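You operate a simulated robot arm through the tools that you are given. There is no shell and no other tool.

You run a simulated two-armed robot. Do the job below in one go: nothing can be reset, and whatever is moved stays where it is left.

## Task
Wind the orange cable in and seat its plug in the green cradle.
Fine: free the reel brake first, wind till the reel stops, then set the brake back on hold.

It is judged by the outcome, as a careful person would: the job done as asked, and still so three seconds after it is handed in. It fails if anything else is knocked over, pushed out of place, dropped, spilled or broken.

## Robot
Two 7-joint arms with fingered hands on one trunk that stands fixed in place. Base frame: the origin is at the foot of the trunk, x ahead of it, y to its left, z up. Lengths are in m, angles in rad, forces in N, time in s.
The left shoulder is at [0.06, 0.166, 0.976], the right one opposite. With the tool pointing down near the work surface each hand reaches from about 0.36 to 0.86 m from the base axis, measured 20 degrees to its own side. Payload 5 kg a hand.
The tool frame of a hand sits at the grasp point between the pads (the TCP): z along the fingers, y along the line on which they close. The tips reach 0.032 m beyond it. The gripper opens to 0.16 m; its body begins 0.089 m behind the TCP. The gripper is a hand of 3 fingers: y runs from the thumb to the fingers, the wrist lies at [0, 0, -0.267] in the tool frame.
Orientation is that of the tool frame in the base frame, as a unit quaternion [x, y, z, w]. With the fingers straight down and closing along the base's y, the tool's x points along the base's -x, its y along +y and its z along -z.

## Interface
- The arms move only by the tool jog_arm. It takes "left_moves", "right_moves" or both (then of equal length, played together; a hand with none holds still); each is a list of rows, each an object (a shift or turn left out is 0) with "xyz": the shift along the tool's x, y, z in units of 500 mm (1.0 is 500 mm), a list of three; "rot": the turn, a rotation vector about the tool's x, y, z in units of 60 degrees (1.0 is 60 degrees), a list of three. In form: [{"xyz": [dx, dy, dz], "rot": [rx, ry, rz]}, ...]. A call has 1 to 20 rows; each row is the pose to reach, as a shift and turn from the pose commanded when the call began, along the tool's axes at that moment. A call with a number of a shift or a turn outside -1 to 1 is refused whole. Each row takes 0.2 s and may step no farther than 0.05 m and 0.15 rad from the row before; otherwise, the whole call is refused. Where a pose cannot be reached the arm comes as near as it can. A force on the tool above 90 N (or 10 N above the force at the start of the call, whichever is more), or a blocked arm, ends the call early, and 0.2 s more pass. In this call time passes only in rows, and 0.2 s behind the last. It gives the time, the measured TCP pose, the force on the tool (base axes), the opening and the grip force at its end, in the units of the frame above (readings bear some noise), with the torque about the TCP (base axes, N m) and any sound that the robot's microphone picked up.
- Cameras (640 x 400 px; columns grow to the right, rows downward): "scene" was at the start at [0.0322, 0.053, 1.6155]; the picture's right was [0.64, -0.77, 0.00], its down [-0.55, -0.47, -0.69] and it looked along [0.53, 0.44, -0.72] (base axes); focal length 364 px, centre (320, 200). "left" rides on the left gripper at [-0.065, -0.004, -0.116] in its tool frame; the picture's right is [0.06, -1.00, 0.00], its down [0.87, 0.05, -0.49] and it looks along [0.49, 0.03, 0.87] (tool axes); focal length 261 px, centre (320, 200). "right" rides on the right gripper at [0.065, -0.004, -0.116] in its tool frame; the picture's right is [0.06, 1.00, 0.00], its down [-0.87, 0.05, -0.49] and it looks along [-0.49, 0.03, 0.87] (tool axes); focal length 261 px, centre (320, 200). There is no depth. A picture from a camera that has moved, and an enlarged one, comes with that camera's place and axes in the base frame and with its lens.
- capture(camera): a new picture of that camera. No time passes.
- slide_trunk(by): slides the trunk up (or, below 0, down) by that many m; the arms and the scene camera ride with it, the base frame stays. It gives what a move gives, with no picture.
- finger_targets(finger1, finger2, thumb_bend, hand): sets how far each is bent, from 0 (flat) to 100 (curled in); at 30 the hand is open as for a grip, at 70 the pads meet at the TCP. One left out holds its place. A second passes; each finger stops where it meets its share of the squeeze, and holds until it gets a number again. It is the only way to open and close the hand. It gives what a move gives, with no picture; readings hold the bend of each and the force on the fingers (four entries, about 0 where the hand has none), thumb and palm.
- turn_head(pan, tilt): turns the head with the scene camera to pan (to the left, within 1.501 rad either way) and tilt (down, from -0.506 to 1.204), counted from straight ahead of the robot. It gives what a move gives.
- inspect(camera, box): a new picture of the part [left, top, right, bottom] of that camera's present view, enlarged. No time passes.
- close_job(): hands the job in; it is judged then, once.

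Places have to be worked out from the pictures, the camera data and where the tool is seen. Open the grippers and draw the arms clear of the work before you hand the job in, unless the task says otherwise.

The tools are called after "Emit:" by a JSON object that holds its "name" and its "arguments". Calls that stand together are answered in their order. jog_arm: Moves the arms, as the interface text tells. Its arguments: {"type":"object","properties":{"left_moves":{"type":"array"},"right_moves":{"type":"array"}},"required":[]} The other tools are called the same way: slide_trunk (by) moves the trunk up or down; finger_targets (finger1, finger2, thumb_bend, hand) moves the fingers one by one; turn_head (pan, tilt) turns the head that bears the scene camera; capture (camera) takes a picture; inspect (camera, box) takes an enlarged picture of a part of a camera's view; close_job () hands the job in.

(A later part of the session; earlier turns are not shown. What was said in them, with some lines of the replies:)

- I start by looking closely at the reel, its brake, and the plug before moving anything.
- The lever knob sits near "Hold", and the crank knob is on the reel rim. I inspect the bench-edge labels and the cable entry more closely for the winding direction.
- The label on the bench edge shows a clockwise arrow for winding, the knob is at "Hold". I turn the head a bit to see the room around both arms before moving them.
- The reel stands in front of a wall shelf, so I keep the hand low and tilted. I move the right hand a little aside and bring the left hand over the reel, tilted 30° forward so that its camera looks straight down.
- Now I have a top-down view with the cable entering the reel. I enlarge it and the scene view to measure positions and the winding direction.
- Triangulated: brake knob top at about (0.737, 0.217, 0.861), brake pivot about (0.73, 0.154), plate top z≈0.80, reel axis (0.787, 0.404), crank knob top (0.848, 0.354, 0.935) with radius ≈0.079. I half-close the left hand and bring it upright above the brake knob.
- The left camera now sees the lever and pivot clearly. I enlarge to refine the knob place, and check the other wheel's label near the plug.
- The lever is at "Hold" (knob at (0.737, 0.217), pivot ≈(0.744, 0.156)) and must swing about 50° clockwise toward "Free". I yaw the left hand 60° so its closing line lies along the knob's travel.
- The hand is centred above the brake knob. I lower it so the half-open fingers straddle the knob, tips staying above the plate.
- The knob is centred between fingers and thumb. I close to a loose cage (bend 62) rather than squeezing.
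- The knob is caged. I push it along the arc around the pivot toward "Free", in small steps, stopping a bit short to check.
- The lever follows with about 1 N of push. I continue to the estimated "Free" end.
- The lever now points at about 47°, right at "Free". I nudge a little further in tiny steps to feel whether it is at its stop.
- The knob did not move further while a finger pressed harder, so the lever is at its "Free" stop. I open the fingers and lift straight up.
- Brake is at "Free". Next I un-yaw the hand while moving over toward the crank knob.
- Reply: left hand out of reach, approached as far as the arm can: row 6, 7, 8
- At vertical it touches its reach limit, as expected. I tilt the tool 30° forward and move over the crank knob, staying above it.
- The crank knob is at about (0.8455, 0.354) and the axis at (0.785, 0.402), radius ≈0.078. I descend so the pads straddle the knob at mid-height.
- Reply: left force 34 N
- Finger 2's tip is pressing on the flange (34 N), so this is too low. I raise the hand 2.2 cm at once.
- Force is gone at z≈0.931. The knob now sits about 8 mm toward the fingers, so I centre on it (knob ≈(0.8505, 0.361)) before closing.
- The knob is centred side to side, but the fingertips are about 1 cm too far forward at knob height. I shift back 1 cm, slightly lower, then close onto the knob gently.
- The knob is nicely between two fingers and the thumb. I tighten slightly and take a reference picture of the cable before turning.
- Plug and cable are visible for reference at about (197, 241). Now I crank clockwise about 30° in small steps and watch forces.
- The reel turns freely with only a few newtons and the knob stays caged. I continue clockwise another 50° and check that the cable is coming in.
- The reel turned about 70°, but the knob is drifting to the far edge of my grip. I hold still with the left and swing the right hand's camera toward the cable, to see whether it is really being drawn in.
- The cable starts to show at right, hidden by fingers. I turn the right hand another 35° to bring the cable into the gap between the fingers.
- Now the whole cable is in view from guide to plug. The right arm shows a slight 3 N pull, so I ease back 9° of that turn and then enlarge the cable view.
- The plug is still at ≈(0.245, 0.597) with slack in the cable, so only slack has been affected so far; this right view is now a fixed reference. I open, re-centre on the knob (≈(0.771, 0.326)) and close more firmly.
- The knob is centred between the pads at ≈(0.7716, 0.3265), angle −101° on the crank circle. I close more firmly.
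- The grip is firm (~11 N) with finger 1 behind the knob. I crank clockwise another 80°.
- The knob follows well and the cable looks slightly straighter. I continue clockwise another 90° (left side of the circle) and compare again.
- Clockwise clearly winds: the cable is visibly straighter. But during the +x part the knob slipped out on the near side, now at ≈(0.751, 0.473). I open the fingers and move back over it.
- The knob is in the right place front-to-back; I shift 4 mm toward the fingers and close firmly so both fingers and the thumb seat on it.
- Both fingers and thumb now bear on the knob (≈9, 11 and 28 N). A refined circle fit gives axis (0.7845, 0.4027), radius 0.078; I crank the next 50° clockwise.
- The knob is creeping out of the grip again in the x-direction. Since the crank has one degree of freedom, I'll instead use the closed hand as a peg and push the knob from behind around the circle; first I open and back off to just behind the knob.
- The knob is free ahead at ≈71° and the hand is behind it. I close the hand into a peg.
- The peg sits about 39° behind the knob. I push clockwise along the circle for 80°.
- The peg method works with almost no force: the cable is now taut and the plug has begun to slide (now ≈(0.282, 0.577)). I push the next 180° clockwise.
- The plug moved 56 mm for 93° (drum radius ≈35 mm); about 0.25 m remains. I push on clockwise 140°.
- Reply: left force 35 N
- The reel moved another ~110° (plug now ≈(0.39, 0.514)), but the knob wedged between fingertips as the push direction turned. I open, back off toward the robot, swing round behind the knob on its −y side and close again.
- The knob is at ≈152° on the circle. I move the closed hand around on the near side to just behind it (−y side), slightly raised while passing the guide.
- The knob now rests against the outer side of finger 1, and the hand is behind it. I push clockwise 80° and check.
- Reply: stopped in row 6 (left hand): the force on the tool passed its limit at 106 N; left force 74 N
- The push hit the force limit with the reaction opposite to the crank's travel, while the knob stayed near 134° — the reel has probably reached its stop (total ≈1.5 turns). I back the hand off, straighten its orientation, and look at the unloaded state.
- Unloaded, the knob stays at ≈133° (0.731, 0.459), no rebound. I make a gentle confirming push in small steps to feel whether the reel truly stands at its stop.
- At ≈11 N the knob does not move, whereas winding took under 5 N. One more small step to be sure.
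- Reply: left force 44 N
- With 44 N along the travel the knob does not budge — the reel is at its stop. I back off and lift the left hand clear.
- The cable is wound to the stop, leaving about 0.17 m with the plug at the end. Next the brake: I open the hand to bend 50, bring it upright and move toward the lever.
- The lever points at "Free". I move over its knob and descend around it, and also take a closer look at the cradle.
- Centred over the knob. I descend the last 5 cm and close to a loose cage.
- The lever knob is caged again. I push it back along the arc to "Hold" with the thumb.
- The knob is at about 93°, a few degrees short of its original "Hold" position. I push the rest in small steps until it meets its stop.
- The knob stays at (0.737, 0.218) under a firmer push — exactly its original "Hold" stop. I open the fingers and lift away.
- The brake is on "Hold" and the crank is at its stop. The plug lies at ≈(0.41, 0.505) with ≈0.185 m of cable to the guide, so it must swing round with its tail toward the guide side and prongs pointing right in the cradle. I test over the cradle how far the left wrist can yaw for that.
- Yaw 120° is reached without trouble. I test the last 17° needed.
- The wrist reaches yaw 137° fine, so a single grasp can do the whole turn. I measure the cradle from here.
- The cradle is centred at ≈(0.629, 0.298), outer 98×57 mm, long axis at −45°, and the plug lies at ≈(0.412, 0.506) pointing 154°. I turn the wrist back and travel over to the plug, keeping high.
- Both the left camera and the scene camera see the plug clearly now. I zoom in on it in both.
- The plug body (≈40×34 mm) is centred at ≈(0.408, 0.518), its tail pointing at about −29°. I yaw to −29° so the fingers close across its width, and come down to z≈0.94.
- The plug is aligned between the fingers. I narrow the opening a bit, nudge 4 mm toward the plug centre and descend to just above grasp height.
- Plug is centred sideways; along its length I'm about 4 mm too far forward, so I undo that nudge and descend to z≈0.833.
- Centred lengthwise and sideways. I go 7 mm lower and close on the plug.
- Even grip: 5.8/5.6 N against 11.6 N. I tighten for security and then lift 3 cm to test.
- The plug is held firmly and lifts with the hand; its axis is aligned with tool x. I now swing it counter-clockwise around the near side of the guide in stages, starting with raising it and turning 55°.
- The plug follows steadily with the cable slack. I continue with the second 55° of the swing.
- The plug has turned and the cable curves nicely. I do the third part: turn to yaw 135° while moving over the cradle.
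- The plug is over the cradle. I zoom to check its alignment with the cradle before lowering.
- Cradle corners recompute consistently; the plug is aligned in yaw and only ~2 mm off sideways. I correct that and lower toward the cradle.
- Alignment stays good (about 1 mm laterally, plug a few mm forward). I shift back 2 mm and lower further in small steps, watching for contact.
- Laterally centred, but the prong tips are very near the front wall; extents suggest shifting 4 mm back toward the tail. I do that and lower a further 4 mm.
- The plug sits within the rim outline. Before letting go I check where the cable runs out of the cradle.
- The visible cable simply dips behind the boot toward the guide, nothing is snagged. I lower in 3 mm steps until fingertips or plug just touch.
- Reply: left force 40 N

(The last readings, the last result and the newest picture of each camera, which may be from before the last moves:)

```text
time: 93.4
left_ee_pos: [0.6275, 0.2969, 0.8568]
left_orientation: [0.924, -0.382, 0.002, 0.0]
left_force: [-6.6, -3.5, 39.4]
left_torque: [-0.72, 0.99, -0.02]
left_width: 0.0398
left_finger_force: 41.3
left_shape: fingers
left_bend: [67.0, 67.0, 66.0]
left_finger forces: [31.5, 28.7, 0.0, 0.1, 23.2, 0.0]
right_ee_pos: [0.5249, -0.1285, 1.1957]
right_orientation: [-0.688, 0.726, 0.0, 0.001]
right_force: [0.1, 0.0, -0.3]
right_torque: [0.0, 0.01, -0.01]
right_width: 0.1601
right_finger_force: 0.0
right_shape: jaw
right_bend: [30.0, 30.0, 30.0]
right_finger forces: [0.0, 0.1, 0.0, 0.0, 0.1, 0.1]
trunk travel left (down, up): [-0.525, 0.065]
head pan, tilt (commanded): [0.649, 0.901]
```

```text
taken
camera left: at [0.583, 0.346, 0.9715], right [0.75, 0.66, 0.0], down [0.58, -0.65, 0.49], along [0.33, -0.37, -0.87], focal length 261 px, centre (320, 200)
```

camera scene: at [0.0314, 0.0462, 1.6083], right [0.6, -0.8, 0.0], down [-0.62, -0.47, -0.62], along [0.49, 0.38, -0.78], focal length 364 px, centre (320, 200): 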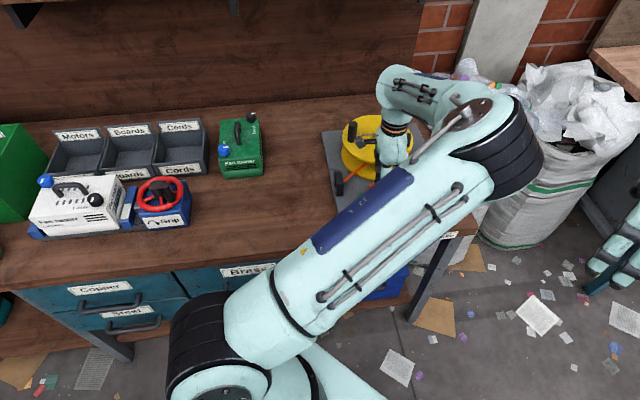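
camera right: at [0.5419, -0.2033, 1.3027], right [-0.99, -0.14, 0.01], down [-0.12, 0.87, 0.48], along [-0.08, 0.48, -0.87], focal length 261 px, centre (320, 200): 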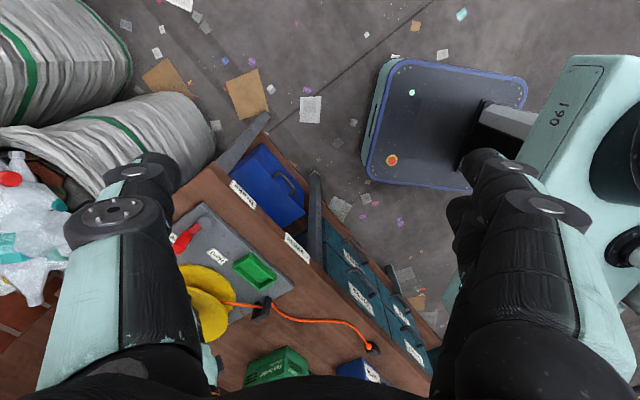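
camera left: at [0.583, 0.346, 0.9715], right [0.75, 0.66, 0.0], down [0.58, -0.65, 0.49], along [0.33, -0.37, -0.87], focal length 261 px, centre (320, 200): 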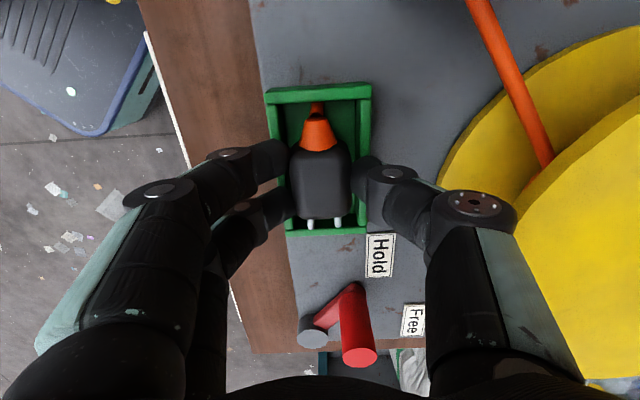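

The two fingertips now rest on the cradle rim (39 N), so I raise 8 mm to relieve it, leaving the plug bottom still inside the rim, then open slightly to let the plug settle.

Emit:
{"name": "jog_arm", "arguments": {"left_moves": [{"xyz": [0, 0, -0.016]}]}}

Emit:
{"name": "finger_targets", "arguments": {"hand": "left", "finger1": 60, "finger2": 60, "thumb_bend": 60}}

Emit:
{"name": "capture", "arguments": {"camera": "left"}}

Emit:
{"name": "inspect", "arguments": {"camera": "right", "box": [250, 230, 370, 310]}}

```text
time: 93.8
left_ee_pos: [0.6274, 0.2994, 0.8584]
left_orientation: [0.924, -0.382, -0.002, 0.001]
left_force: [-0.1, 0.3, -0.3]
left_torque: [-0.02, -0.03, -0.01]
left_width: 0.0395
left_finger_force: 21.7
left_shape: fingers
left_bend: [65.0, 65.0, 66.0]
left_finger forces: [10.8, 10.7, 0.0, 0.0, 21.4, 0.0]
right_ee_pos: [0.5276, -0.1269, 1.1921]
right_orientation: [-0.688, 0.725, 0.0, 0.0]
right_force: [0.2, -0.5, 0.1]
right_torque: [0.05, -0.03, 0.0]
right_width: 0.1595
right_finger_force: 0.0
right_shape: jaw
right_bend: [30.0, 30.0, 30.0]
right_finger forces: [0.0, 0.0, 0.1, 0.0, 0.0, 0.1]
trunk travel left (down, up): [-0.525, 0.065]
head pan, tilt (commanded): [0.649, 0.901]
```

```text
time: 94.8
left_ee_pos: [0.6299, 0.2993, 0.8606]
left_orientation: [0.924, -0.382, 0.0, 0.001]
left_force: [0.6, -0.4, -0.5]
left_torque: [0.02, 0.0, -0.02]
left_width: 0.0474
left_finger_force: 0.0
left_shape: fingers
left_bend: [60.0, 60.0, 60.0]
left_finger forces: [0.0, 0.1, 0.0, 0.1, 0.0, 0.1]
right_ee_pos: [0.5282, -0.1272, 1.1931]
right_orientation: [-0.688, 0.726, 0.0, 0.0]
right_force: [-0.2, 0.2, 0.1]
right_torque: [-0.02, 0.01, 0.01]
right_width: 0.1598
right_finger_force: 0.2
right_shape: jaw
right_bend: [30.0, 30.0, 30.0]
right_finger forces: [0.0, 0.0, 0.0, 0.0, 0.0, 0.0]
trunk travel left (down, up): [-0.525, 0.065]
head pan, tilt (commanded): [0.649, 0.901]
```

```text
taken
camera left: at [0.5852, 0.3476, 0.9755], right [0.75, 0.66, 0.0], down [0.58, -0.65, 0.49], along [0.32, -0.37, -0.87], focal length 261 px, centre (320, 200)
```

left: 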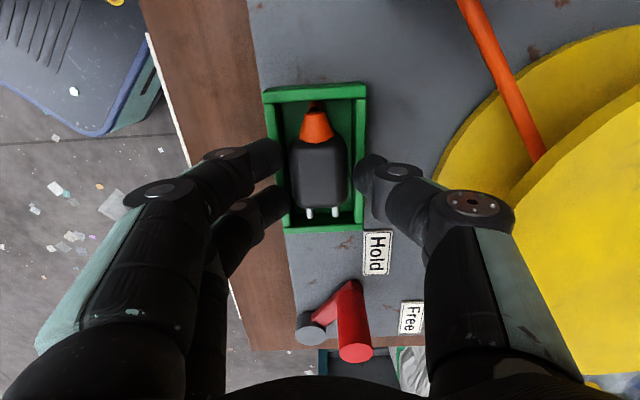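

```text
5.00 times, centred on (310, 270) of right
camera zoom: at [0.5277, -0.1931, 1.3093], right [-1.0, -0.01, 0.0], down [-0.01, 0.87, 0.49], along [0.0, 0.49, -0.87], focal length 1303 px, centre (370, -150)
```

zoom: 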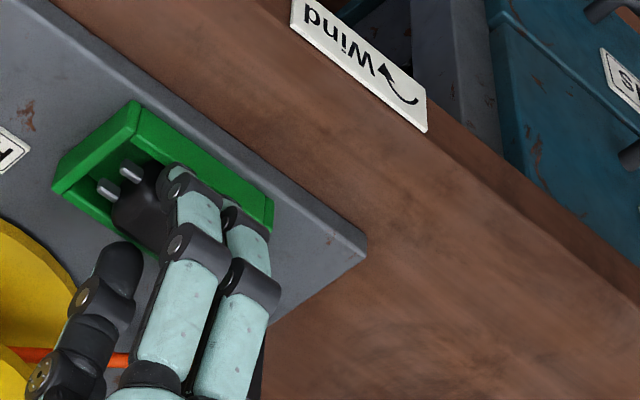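

The plug has dropped into the cradle, centred. I lift the hand straight up and then look at the result.

Emit:
{"name": "jog_arm", "arguments": {"left_moves": [{"xyz": [0, 0, -0.03]}, {"xyz": [0, 0, -0.08]}, {"xyz": [0, 0, -0.15]}, {"xyz": [0, 0, -0.23]}, {"xyz": [0, 0, -0.31]}]}}

Emit:
{"name": "capture", "arguments": {"camera": "left"}}

Emit:
{"name": "inspect", "arguments": {"camera": "right", "box": [170, 200, 450, 400]}}

```text
time: 96.0
left_ee_pos: [0.6281, 0.2976, 1.0183]
left_orientation: [0.924, -0.382, -0.001, 0.0]
left_force: [0.3, -0.5, 0.0]
left_torque: [0.01, -0.02, 0.01]
left_width: 0.047
left_finger_force: 0.2
left_shape: fingers
left_bend: [60.0, 60.0, 60.0]
left_finger forces: [0.0, 0.0, 0.1, 0.0, 0.0, 0.1]
right_ee_pos: [0.5265, -0.1275, 1.1936]
right_orientation: [-0.688, 0.726, 0.0, 0.001]
right_force: [-0.7, 0.4, -0.1]
right_torque: [-0.04, 0.01, 0.0]
right_width: 0.1596
right_finger_force: 0.1
right_shape: jaw
right_bend: [30.0, 30.0, 30.0]
right_finger forces: [0.1, 0.0, 0.0, 0.1, 0.1, 0.0]
trunk travel left (down, up): [-0.525, 0.065]
head pan, tilt (commanded): [0.649, 0.901]
```

```text
taken
camera left: at [0.5844, 0.3467, 1.1328], right [0.75, 0.66, 0.0], down [0.58, -0.65, 0.49], along [0.32, -0.37, -0.87], focal length 261 px, centre (320, 200)
```

left: 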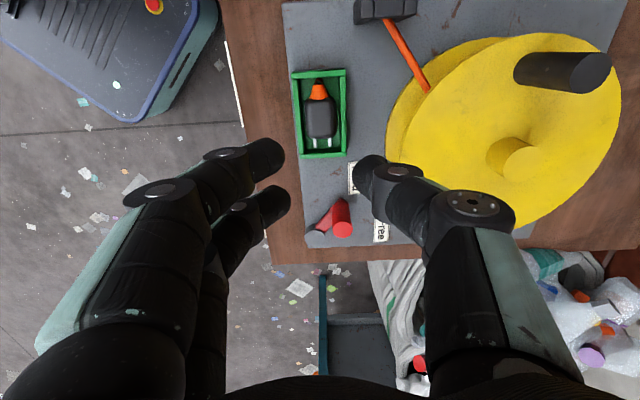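

```text
2.00 times, centred on (310, 300) of right
camera zoom: at [0.5272, -0.1931, 1.3094], right [-1.0, -0.01, 0.0], down [-0.01, 0.87, 0.49], along [0.0, 0.49, -0.87], focal length 521 px, centre (340, 0)
```

zoom: 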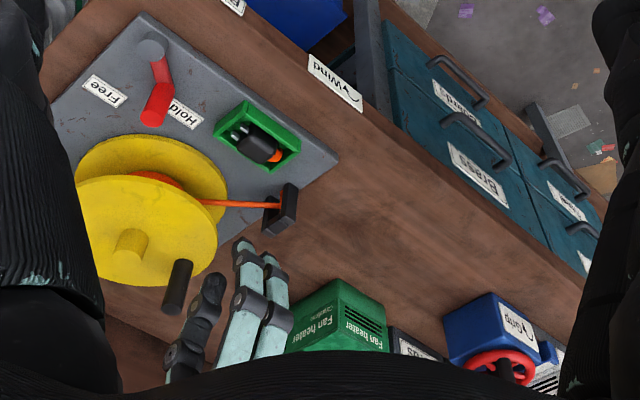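

The plug lies in the cradle. I zoom in to verify its seating and what the cable does between guide and cradle.

Emit:
{"name": "inspect", "arguments": {"camera": "left", "box": [270, 0, 450, 260]}}

Emit:
{"name": "inspect", "arguments": {"camera": "right", "box": [230, 230, 350, 330]}}

```text
1.54 times, centred on (360, 130) of left
camera zoom: at [0.5844, 0.3467, 1.1328], right [0.75, 0.66, 0.0], down [0.58, -0.65, 0.49], along [0.32, -0.37, -0.87], focal length 401 px, centre (258, 308)
```

zoom: 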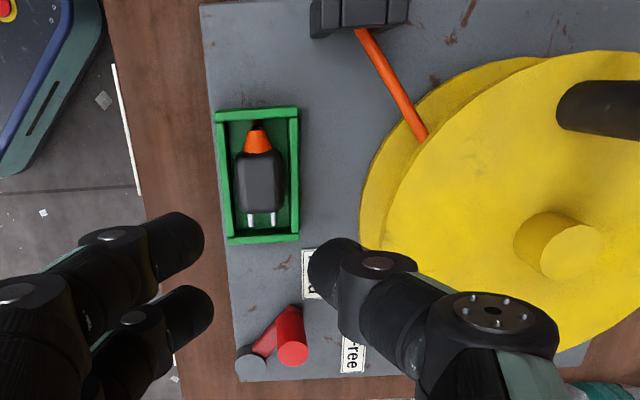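

```text
4.00 times, centred on (290, 280) of right
camera zoom: at [0.5272, -0.1931, 1.3094], right [-1.0, -0.01, 0.0], down [-0.01, 0.87, 0.49], along [0.0, 0.49, -0.87], focal length 1043 px, centre (440, -120)
```

zoom: 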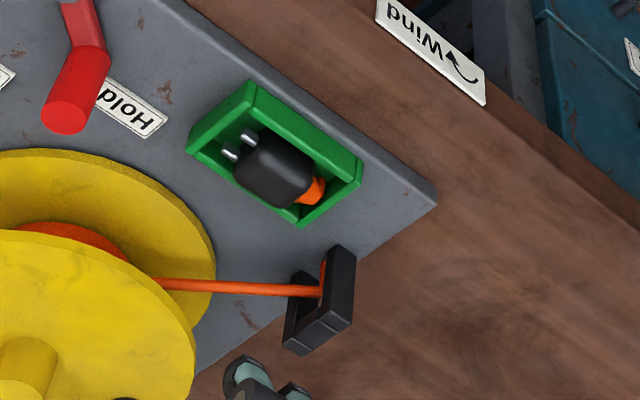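

The plug rests fully inside the cradle (body centre within ≈3 mm of the cradle centre), lever on "Hold", crank unmoved. I now retract the left arm, turning the wrist back.

Emit:
{"name": "jog_arm", "arguments": {"left_moves": [{"xyz": [0, 0, -0.07]}, {"xyz": [-0.02, 0.006, -0.14], "rot": [0, 0, 0.1]}, {"xyz": [-0.055, 0.016, -0.14], "rot": [0, 0, 0.22]}, {"xyz": [-0.09, 0.026, -0.14], "rot": [0, 0, 0.35]}, {"xyz": [-0.13, 0.038, -0.14], "rot": [0, 0, 0.48]}, {"xyz": [-0.165, 0.048, -0.14], "rot": [0, 0, 0.61]}, {"xyz": [-0.2, 0.058, -0.14], "rot": [0, 0, 0.74]}, {"xyz": [-0.225, 0.066, -0.14], "rot": [0, 0, 0.87]}, {"xyz": [-0.2407, 0.0699, -0.14], "rot": [0, 0, 1.0]}]}}

Emit:
{"name": "capture", "arguments": {"camera": "scene"}}

```text
time: 98.0
left_ee_pos: [0.5185, 0.3583, 1.0886]
left_orientation: [-0.608, 0.794, 0.001, -0.001]
left_force: [-0.3, 0.1, -0.1]
left_torque: [-0.03, -0.01, 0.01]
left_width: 0.0472
left_finger_force: 0.1
left_shape: fingers
left_bend: [60.0, 60.0, 60.0]
left_finger forces: [0.0, 0.0, 0.0, 0.1, 0.0, 0.0]
right_ee_pos: [0.528, -0.1264, 1.193]
right_orientation: [-0.688, 0.725, 0.0, 0.0]
right_force: [-0.1, -0.6, -0.6]
right_torque: [-0.01, -0.02, 0.01]
right_width: 0.1601
right_finger_force: 0.1
right_shape: jaw
right_bend: [30.0, 30.0, 30.0]
right_finger forces: [0.0, 0.0, 0.1, 0.0, 0.0, 0.0]
trunk travel left (down, up): [-0.525, 0.065]
head pan, tilt (commanded): [0.649, 0.901]
```

```text
taken
camera scene: at [0.0306, 0.0465, 1.6083], right [0.6, -0.8, 0.0], down [-0.62, -0.47, -0.62], along [0.49, 0.38, -0.78], focal length 364 px, centre (320, 200)
```

scene: 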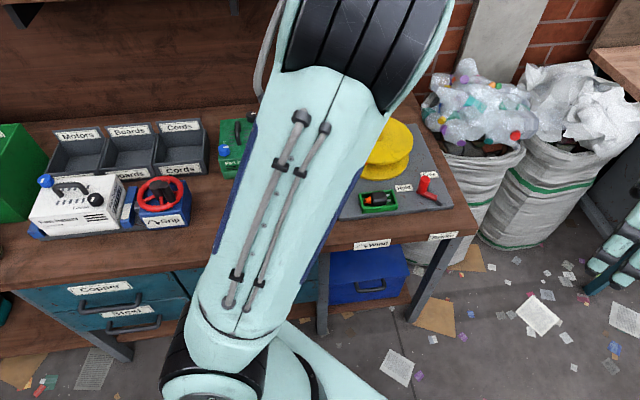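

The plug is visible in the cradle. I bring the left hand back toward its starting place and open it.

Emit:
{"name": "jog_arm", "arguments": {"left_moves": [{"xyz": [-0.039, 0.028, -0.0125], "rot": [0, 0, 0.125]}, {"xyz": [-0.078, 0.056, -0.025], "rot": [0, 0, 0.25]}, {"xyz": [-0.117, 0.084, -0.0375], "rot": [0, 0, 0.375]}, {"xyz": [-0.156, 0.112, -0.05], "rot": [0, 0, 0.5]}, {"xyz": [-0.195, 0.14, -0.0625], "rot": [0, 0, 0.625]}, {"xyz": [-0.234, 0.168, -0.075], "rot": [0, 0, 0.75]}, {"xyz": [-0.273, 0.196, -0.0875], "rot": [0, 0, 0.875]}, {"xyz": [-0.3125, 0.2245, -0.1], "rot": [0, 0, 1.0]}]}}

Emit:
{"name": "finger_targets", "arguments": {"hand": "left", "finger1": 30, "finger2": 30, "thumb_bend": 30}}

Emit:
{"name": "turn_head", "arguments": {"pan": 0.45, "tilt": 0.8}}

Emit:
{"name": "capture", "arguments": {"camera": "scene"}}

Emit:
{"name": "capture", "arguments": {"camera": "left"}}

Emit:
{"name": "inspect", "arguments": {"camera": "right", "box": [170, 200, 450, 400]}}

```text
time: 99.8
left_ee_pos: [0.4493, 0.5383, 1.1378]
left_orientation: [-0.13, 0.991, 0.0, -0.001]
left_force: [0.1, -0.3, -0.4]
left_torque: [0.02, 0.01, -0.04]
left_width: 0.0474
left_finger_force: 0.0
left_shape: fingers
left_bend: [60.0, 60.0, 60.0]
left_finger forces: [0.0, 0.0, 0.0, 0.1, 0.0, 0.1]
right_ee_pos: [0.5281, -0.1255, 1.1931]
right_orientation: [-0.688, 0.726, 0.0, 0.0]
right_force: [-0.4, 0.7, 0.6]
right_torque: [-0.01, -0.01, 0.03]
right_width: 0.16
right_finger_force: 0.0
right_shape: jaw
right_bend: [30.0, 30.0, 30.0]
right_finger forces: [0.0, 0.0, 0.0, 0.1, 0.0, 0.1]
trunk travel left (down, up): [-0.525, 0.065]
head pan, tilt (commanded): [0.649, 0.901]
```

```text
time: 100.8
left_ee_pos: [0.4507, 0.5378, 1.1377]
left_orientation: [-0.131, 0.991, 0.0, -0.001]
left_force: [-0.1, 0.0, 0.2]
left_torque: [0.0, 0.0, 0.01]
left_width: 0.1677
left_finger_force: 0.2
left_shape: fingers
left_bend: [30.0, 30.0, 30.0]
left_finger forces: [0.0, 0.0, 0.0, 0.0, 0.0, 0.0]
right_ee_pos: [0.5285, -0.1273, 1.195]
right_orientation: [-0.688, 0.726, 0.001, -0.001]
right_force: [0.6, -0.3, -0.5]
right_torque: [0.02, 0.0, 0.01]
right_width: 0.1597
right_finger_force: 0.1
right_shape: jaw
right_bend: [30.0, 30.0, 30.0]
right_finger forces: [0.0, 0.0, 0.0, 0.0, 0.1, 0.0]
trunk travel left (down, up): [-0.525, 0.065]
head pan, tilt (commanded): [0.649, 0.901]
```

```text
time: 101.5
left_ee_pos: [0.4501, 0.5384, 1.1378]
left_orientation: [-0.131, 0.991, 0.0, -0.002]
left_force: [-0.2, -0.1, 0.0]
left_torque: [0.0, -0.01, 0.03]
left_width: 0.1675
left_finger_force: 0.0
left_shape: fingers
left_bend: [30.0, 30.0, 30.0]
left_finger forces: [0.1, 0.0, 0.1, 0.0, 0.0, 0.1]
right_ee_pos: [0.5265, -0.1277, 1.1938]
right_orientation: [-0.688, 0.726, 0.0, 0.0]
right_force: [0.9, -0.9, -0.3]
right_torque: [0.01, -0.01, -0.01]
right_width: 0.1599
right_finger_force: 0.1
right_shape: jaw
right_bend: [30.0, 30.0, 30.0]
right_finger forces: [0.0, 0.0, 0.0, 0.1, 0.0, 0.0]
trunk travel left (down, up): [-0.525, 0.065]
head pan, tilt (commanded): [0.45, 0.799]
```

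```text
taken
camera scene: at [0.0433, 0.0359, 1.6162], right [0.44, -0.9, 0.0], down [-0.65, -0.31, -0.7], along [0.63, 0.3, -0.72], focal length 364 px, centre (320, 200)
```

scene: 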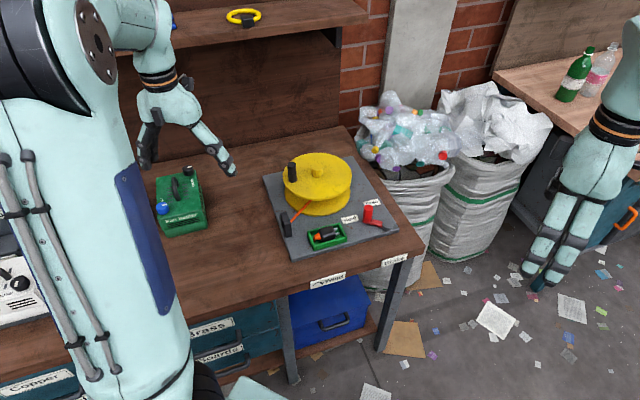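

```text
taken
camera left: at [0.5135, 0.5515, 1.2524], right [0.2, -0.98, 0.0], down [-0.85, -0.17, 0.49], along [-0.48, -0.1, -0.87], focal length 261 px, centre (320, 200)
```

left: 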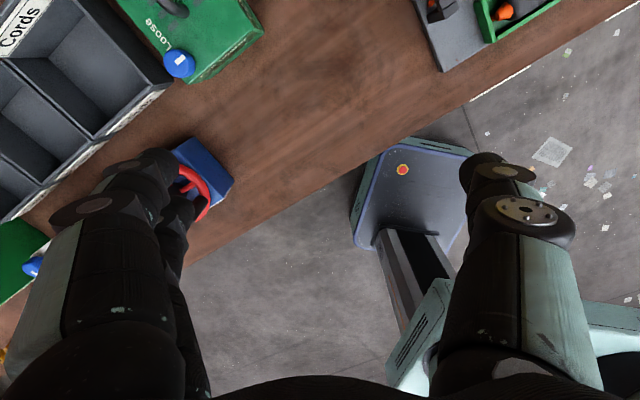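

```text
2.00 times, centred on (310, 300) of right
camera zoom: at [0.5277, -0.1929, 1.3093], right [-1.0, -0.01, 0.0], down [-0.01, 0.87, 0.49], along [0.0, 0.49, -0.87], focal length 521 px, centre (340, 0)
```

zoom: 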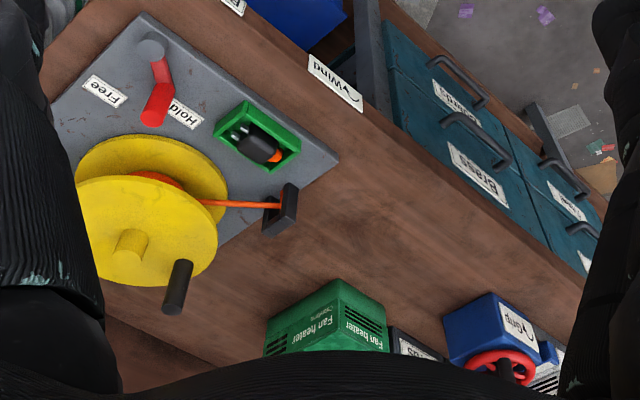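

Everything looks in place: plug in the cradle, lever at "Hold", other objects undisturbed. One last close look from the scene camera before handing in.

Emit:
{"name": "inspect", "arguments": {"camera": "scene", "box": [250, 140, 410, 270]}}

```text
3.08 times, centred on (330, 205) of scene
camera zoom: at [0.0433, 0.0359, 1.6162], right [0.44, -0.9, 0.0], down [-0.65, -0.31, -0.7], along [0.63, 0.3, -0.72], focal length 1119 px, centre (289, 185)
```

zoom: 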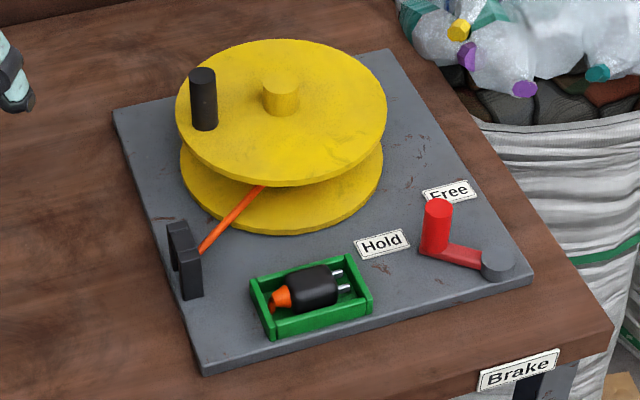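

The plug is seated flat inside the cradle, the reel is wound to its stop, the brake is back on "Hold", and both hands are open and clear. I hand the job in.

Emit:
{"name": "close_job", "arguments": {}}

```text
The job is handed in.
```

The orange cable is wound in and its plug is seated in the green cradle. I've handed the job in; the tool did not report a verdict.

- **Brake:** I freed it before winding. After winding I set it back on "Hold", and the lever is at the same stop it started from.
- **Winding:** I cranked clockwise, as the label on the bench shows, for about 1.5 turns. The reel then stopped and did not move under about 44 N of push.
- **Plug:** It lies flat inside the cradle, within about 3 mm of the centre. About 0.18 m of cable is left outside the guide.
- **Everything else:** Nothing else looks moved or knocked over in the last pictures. Both hands are open and clear of the work.

During winding, the left hand pressed on the reel flange once (about 34 N). It also pushed the crank to about 106 N when the reel hit its stop, which ended that move. While lowering the plug, the fingertips pressed on the cradle rim with about 39 N. I backed off each time and saw no damage.
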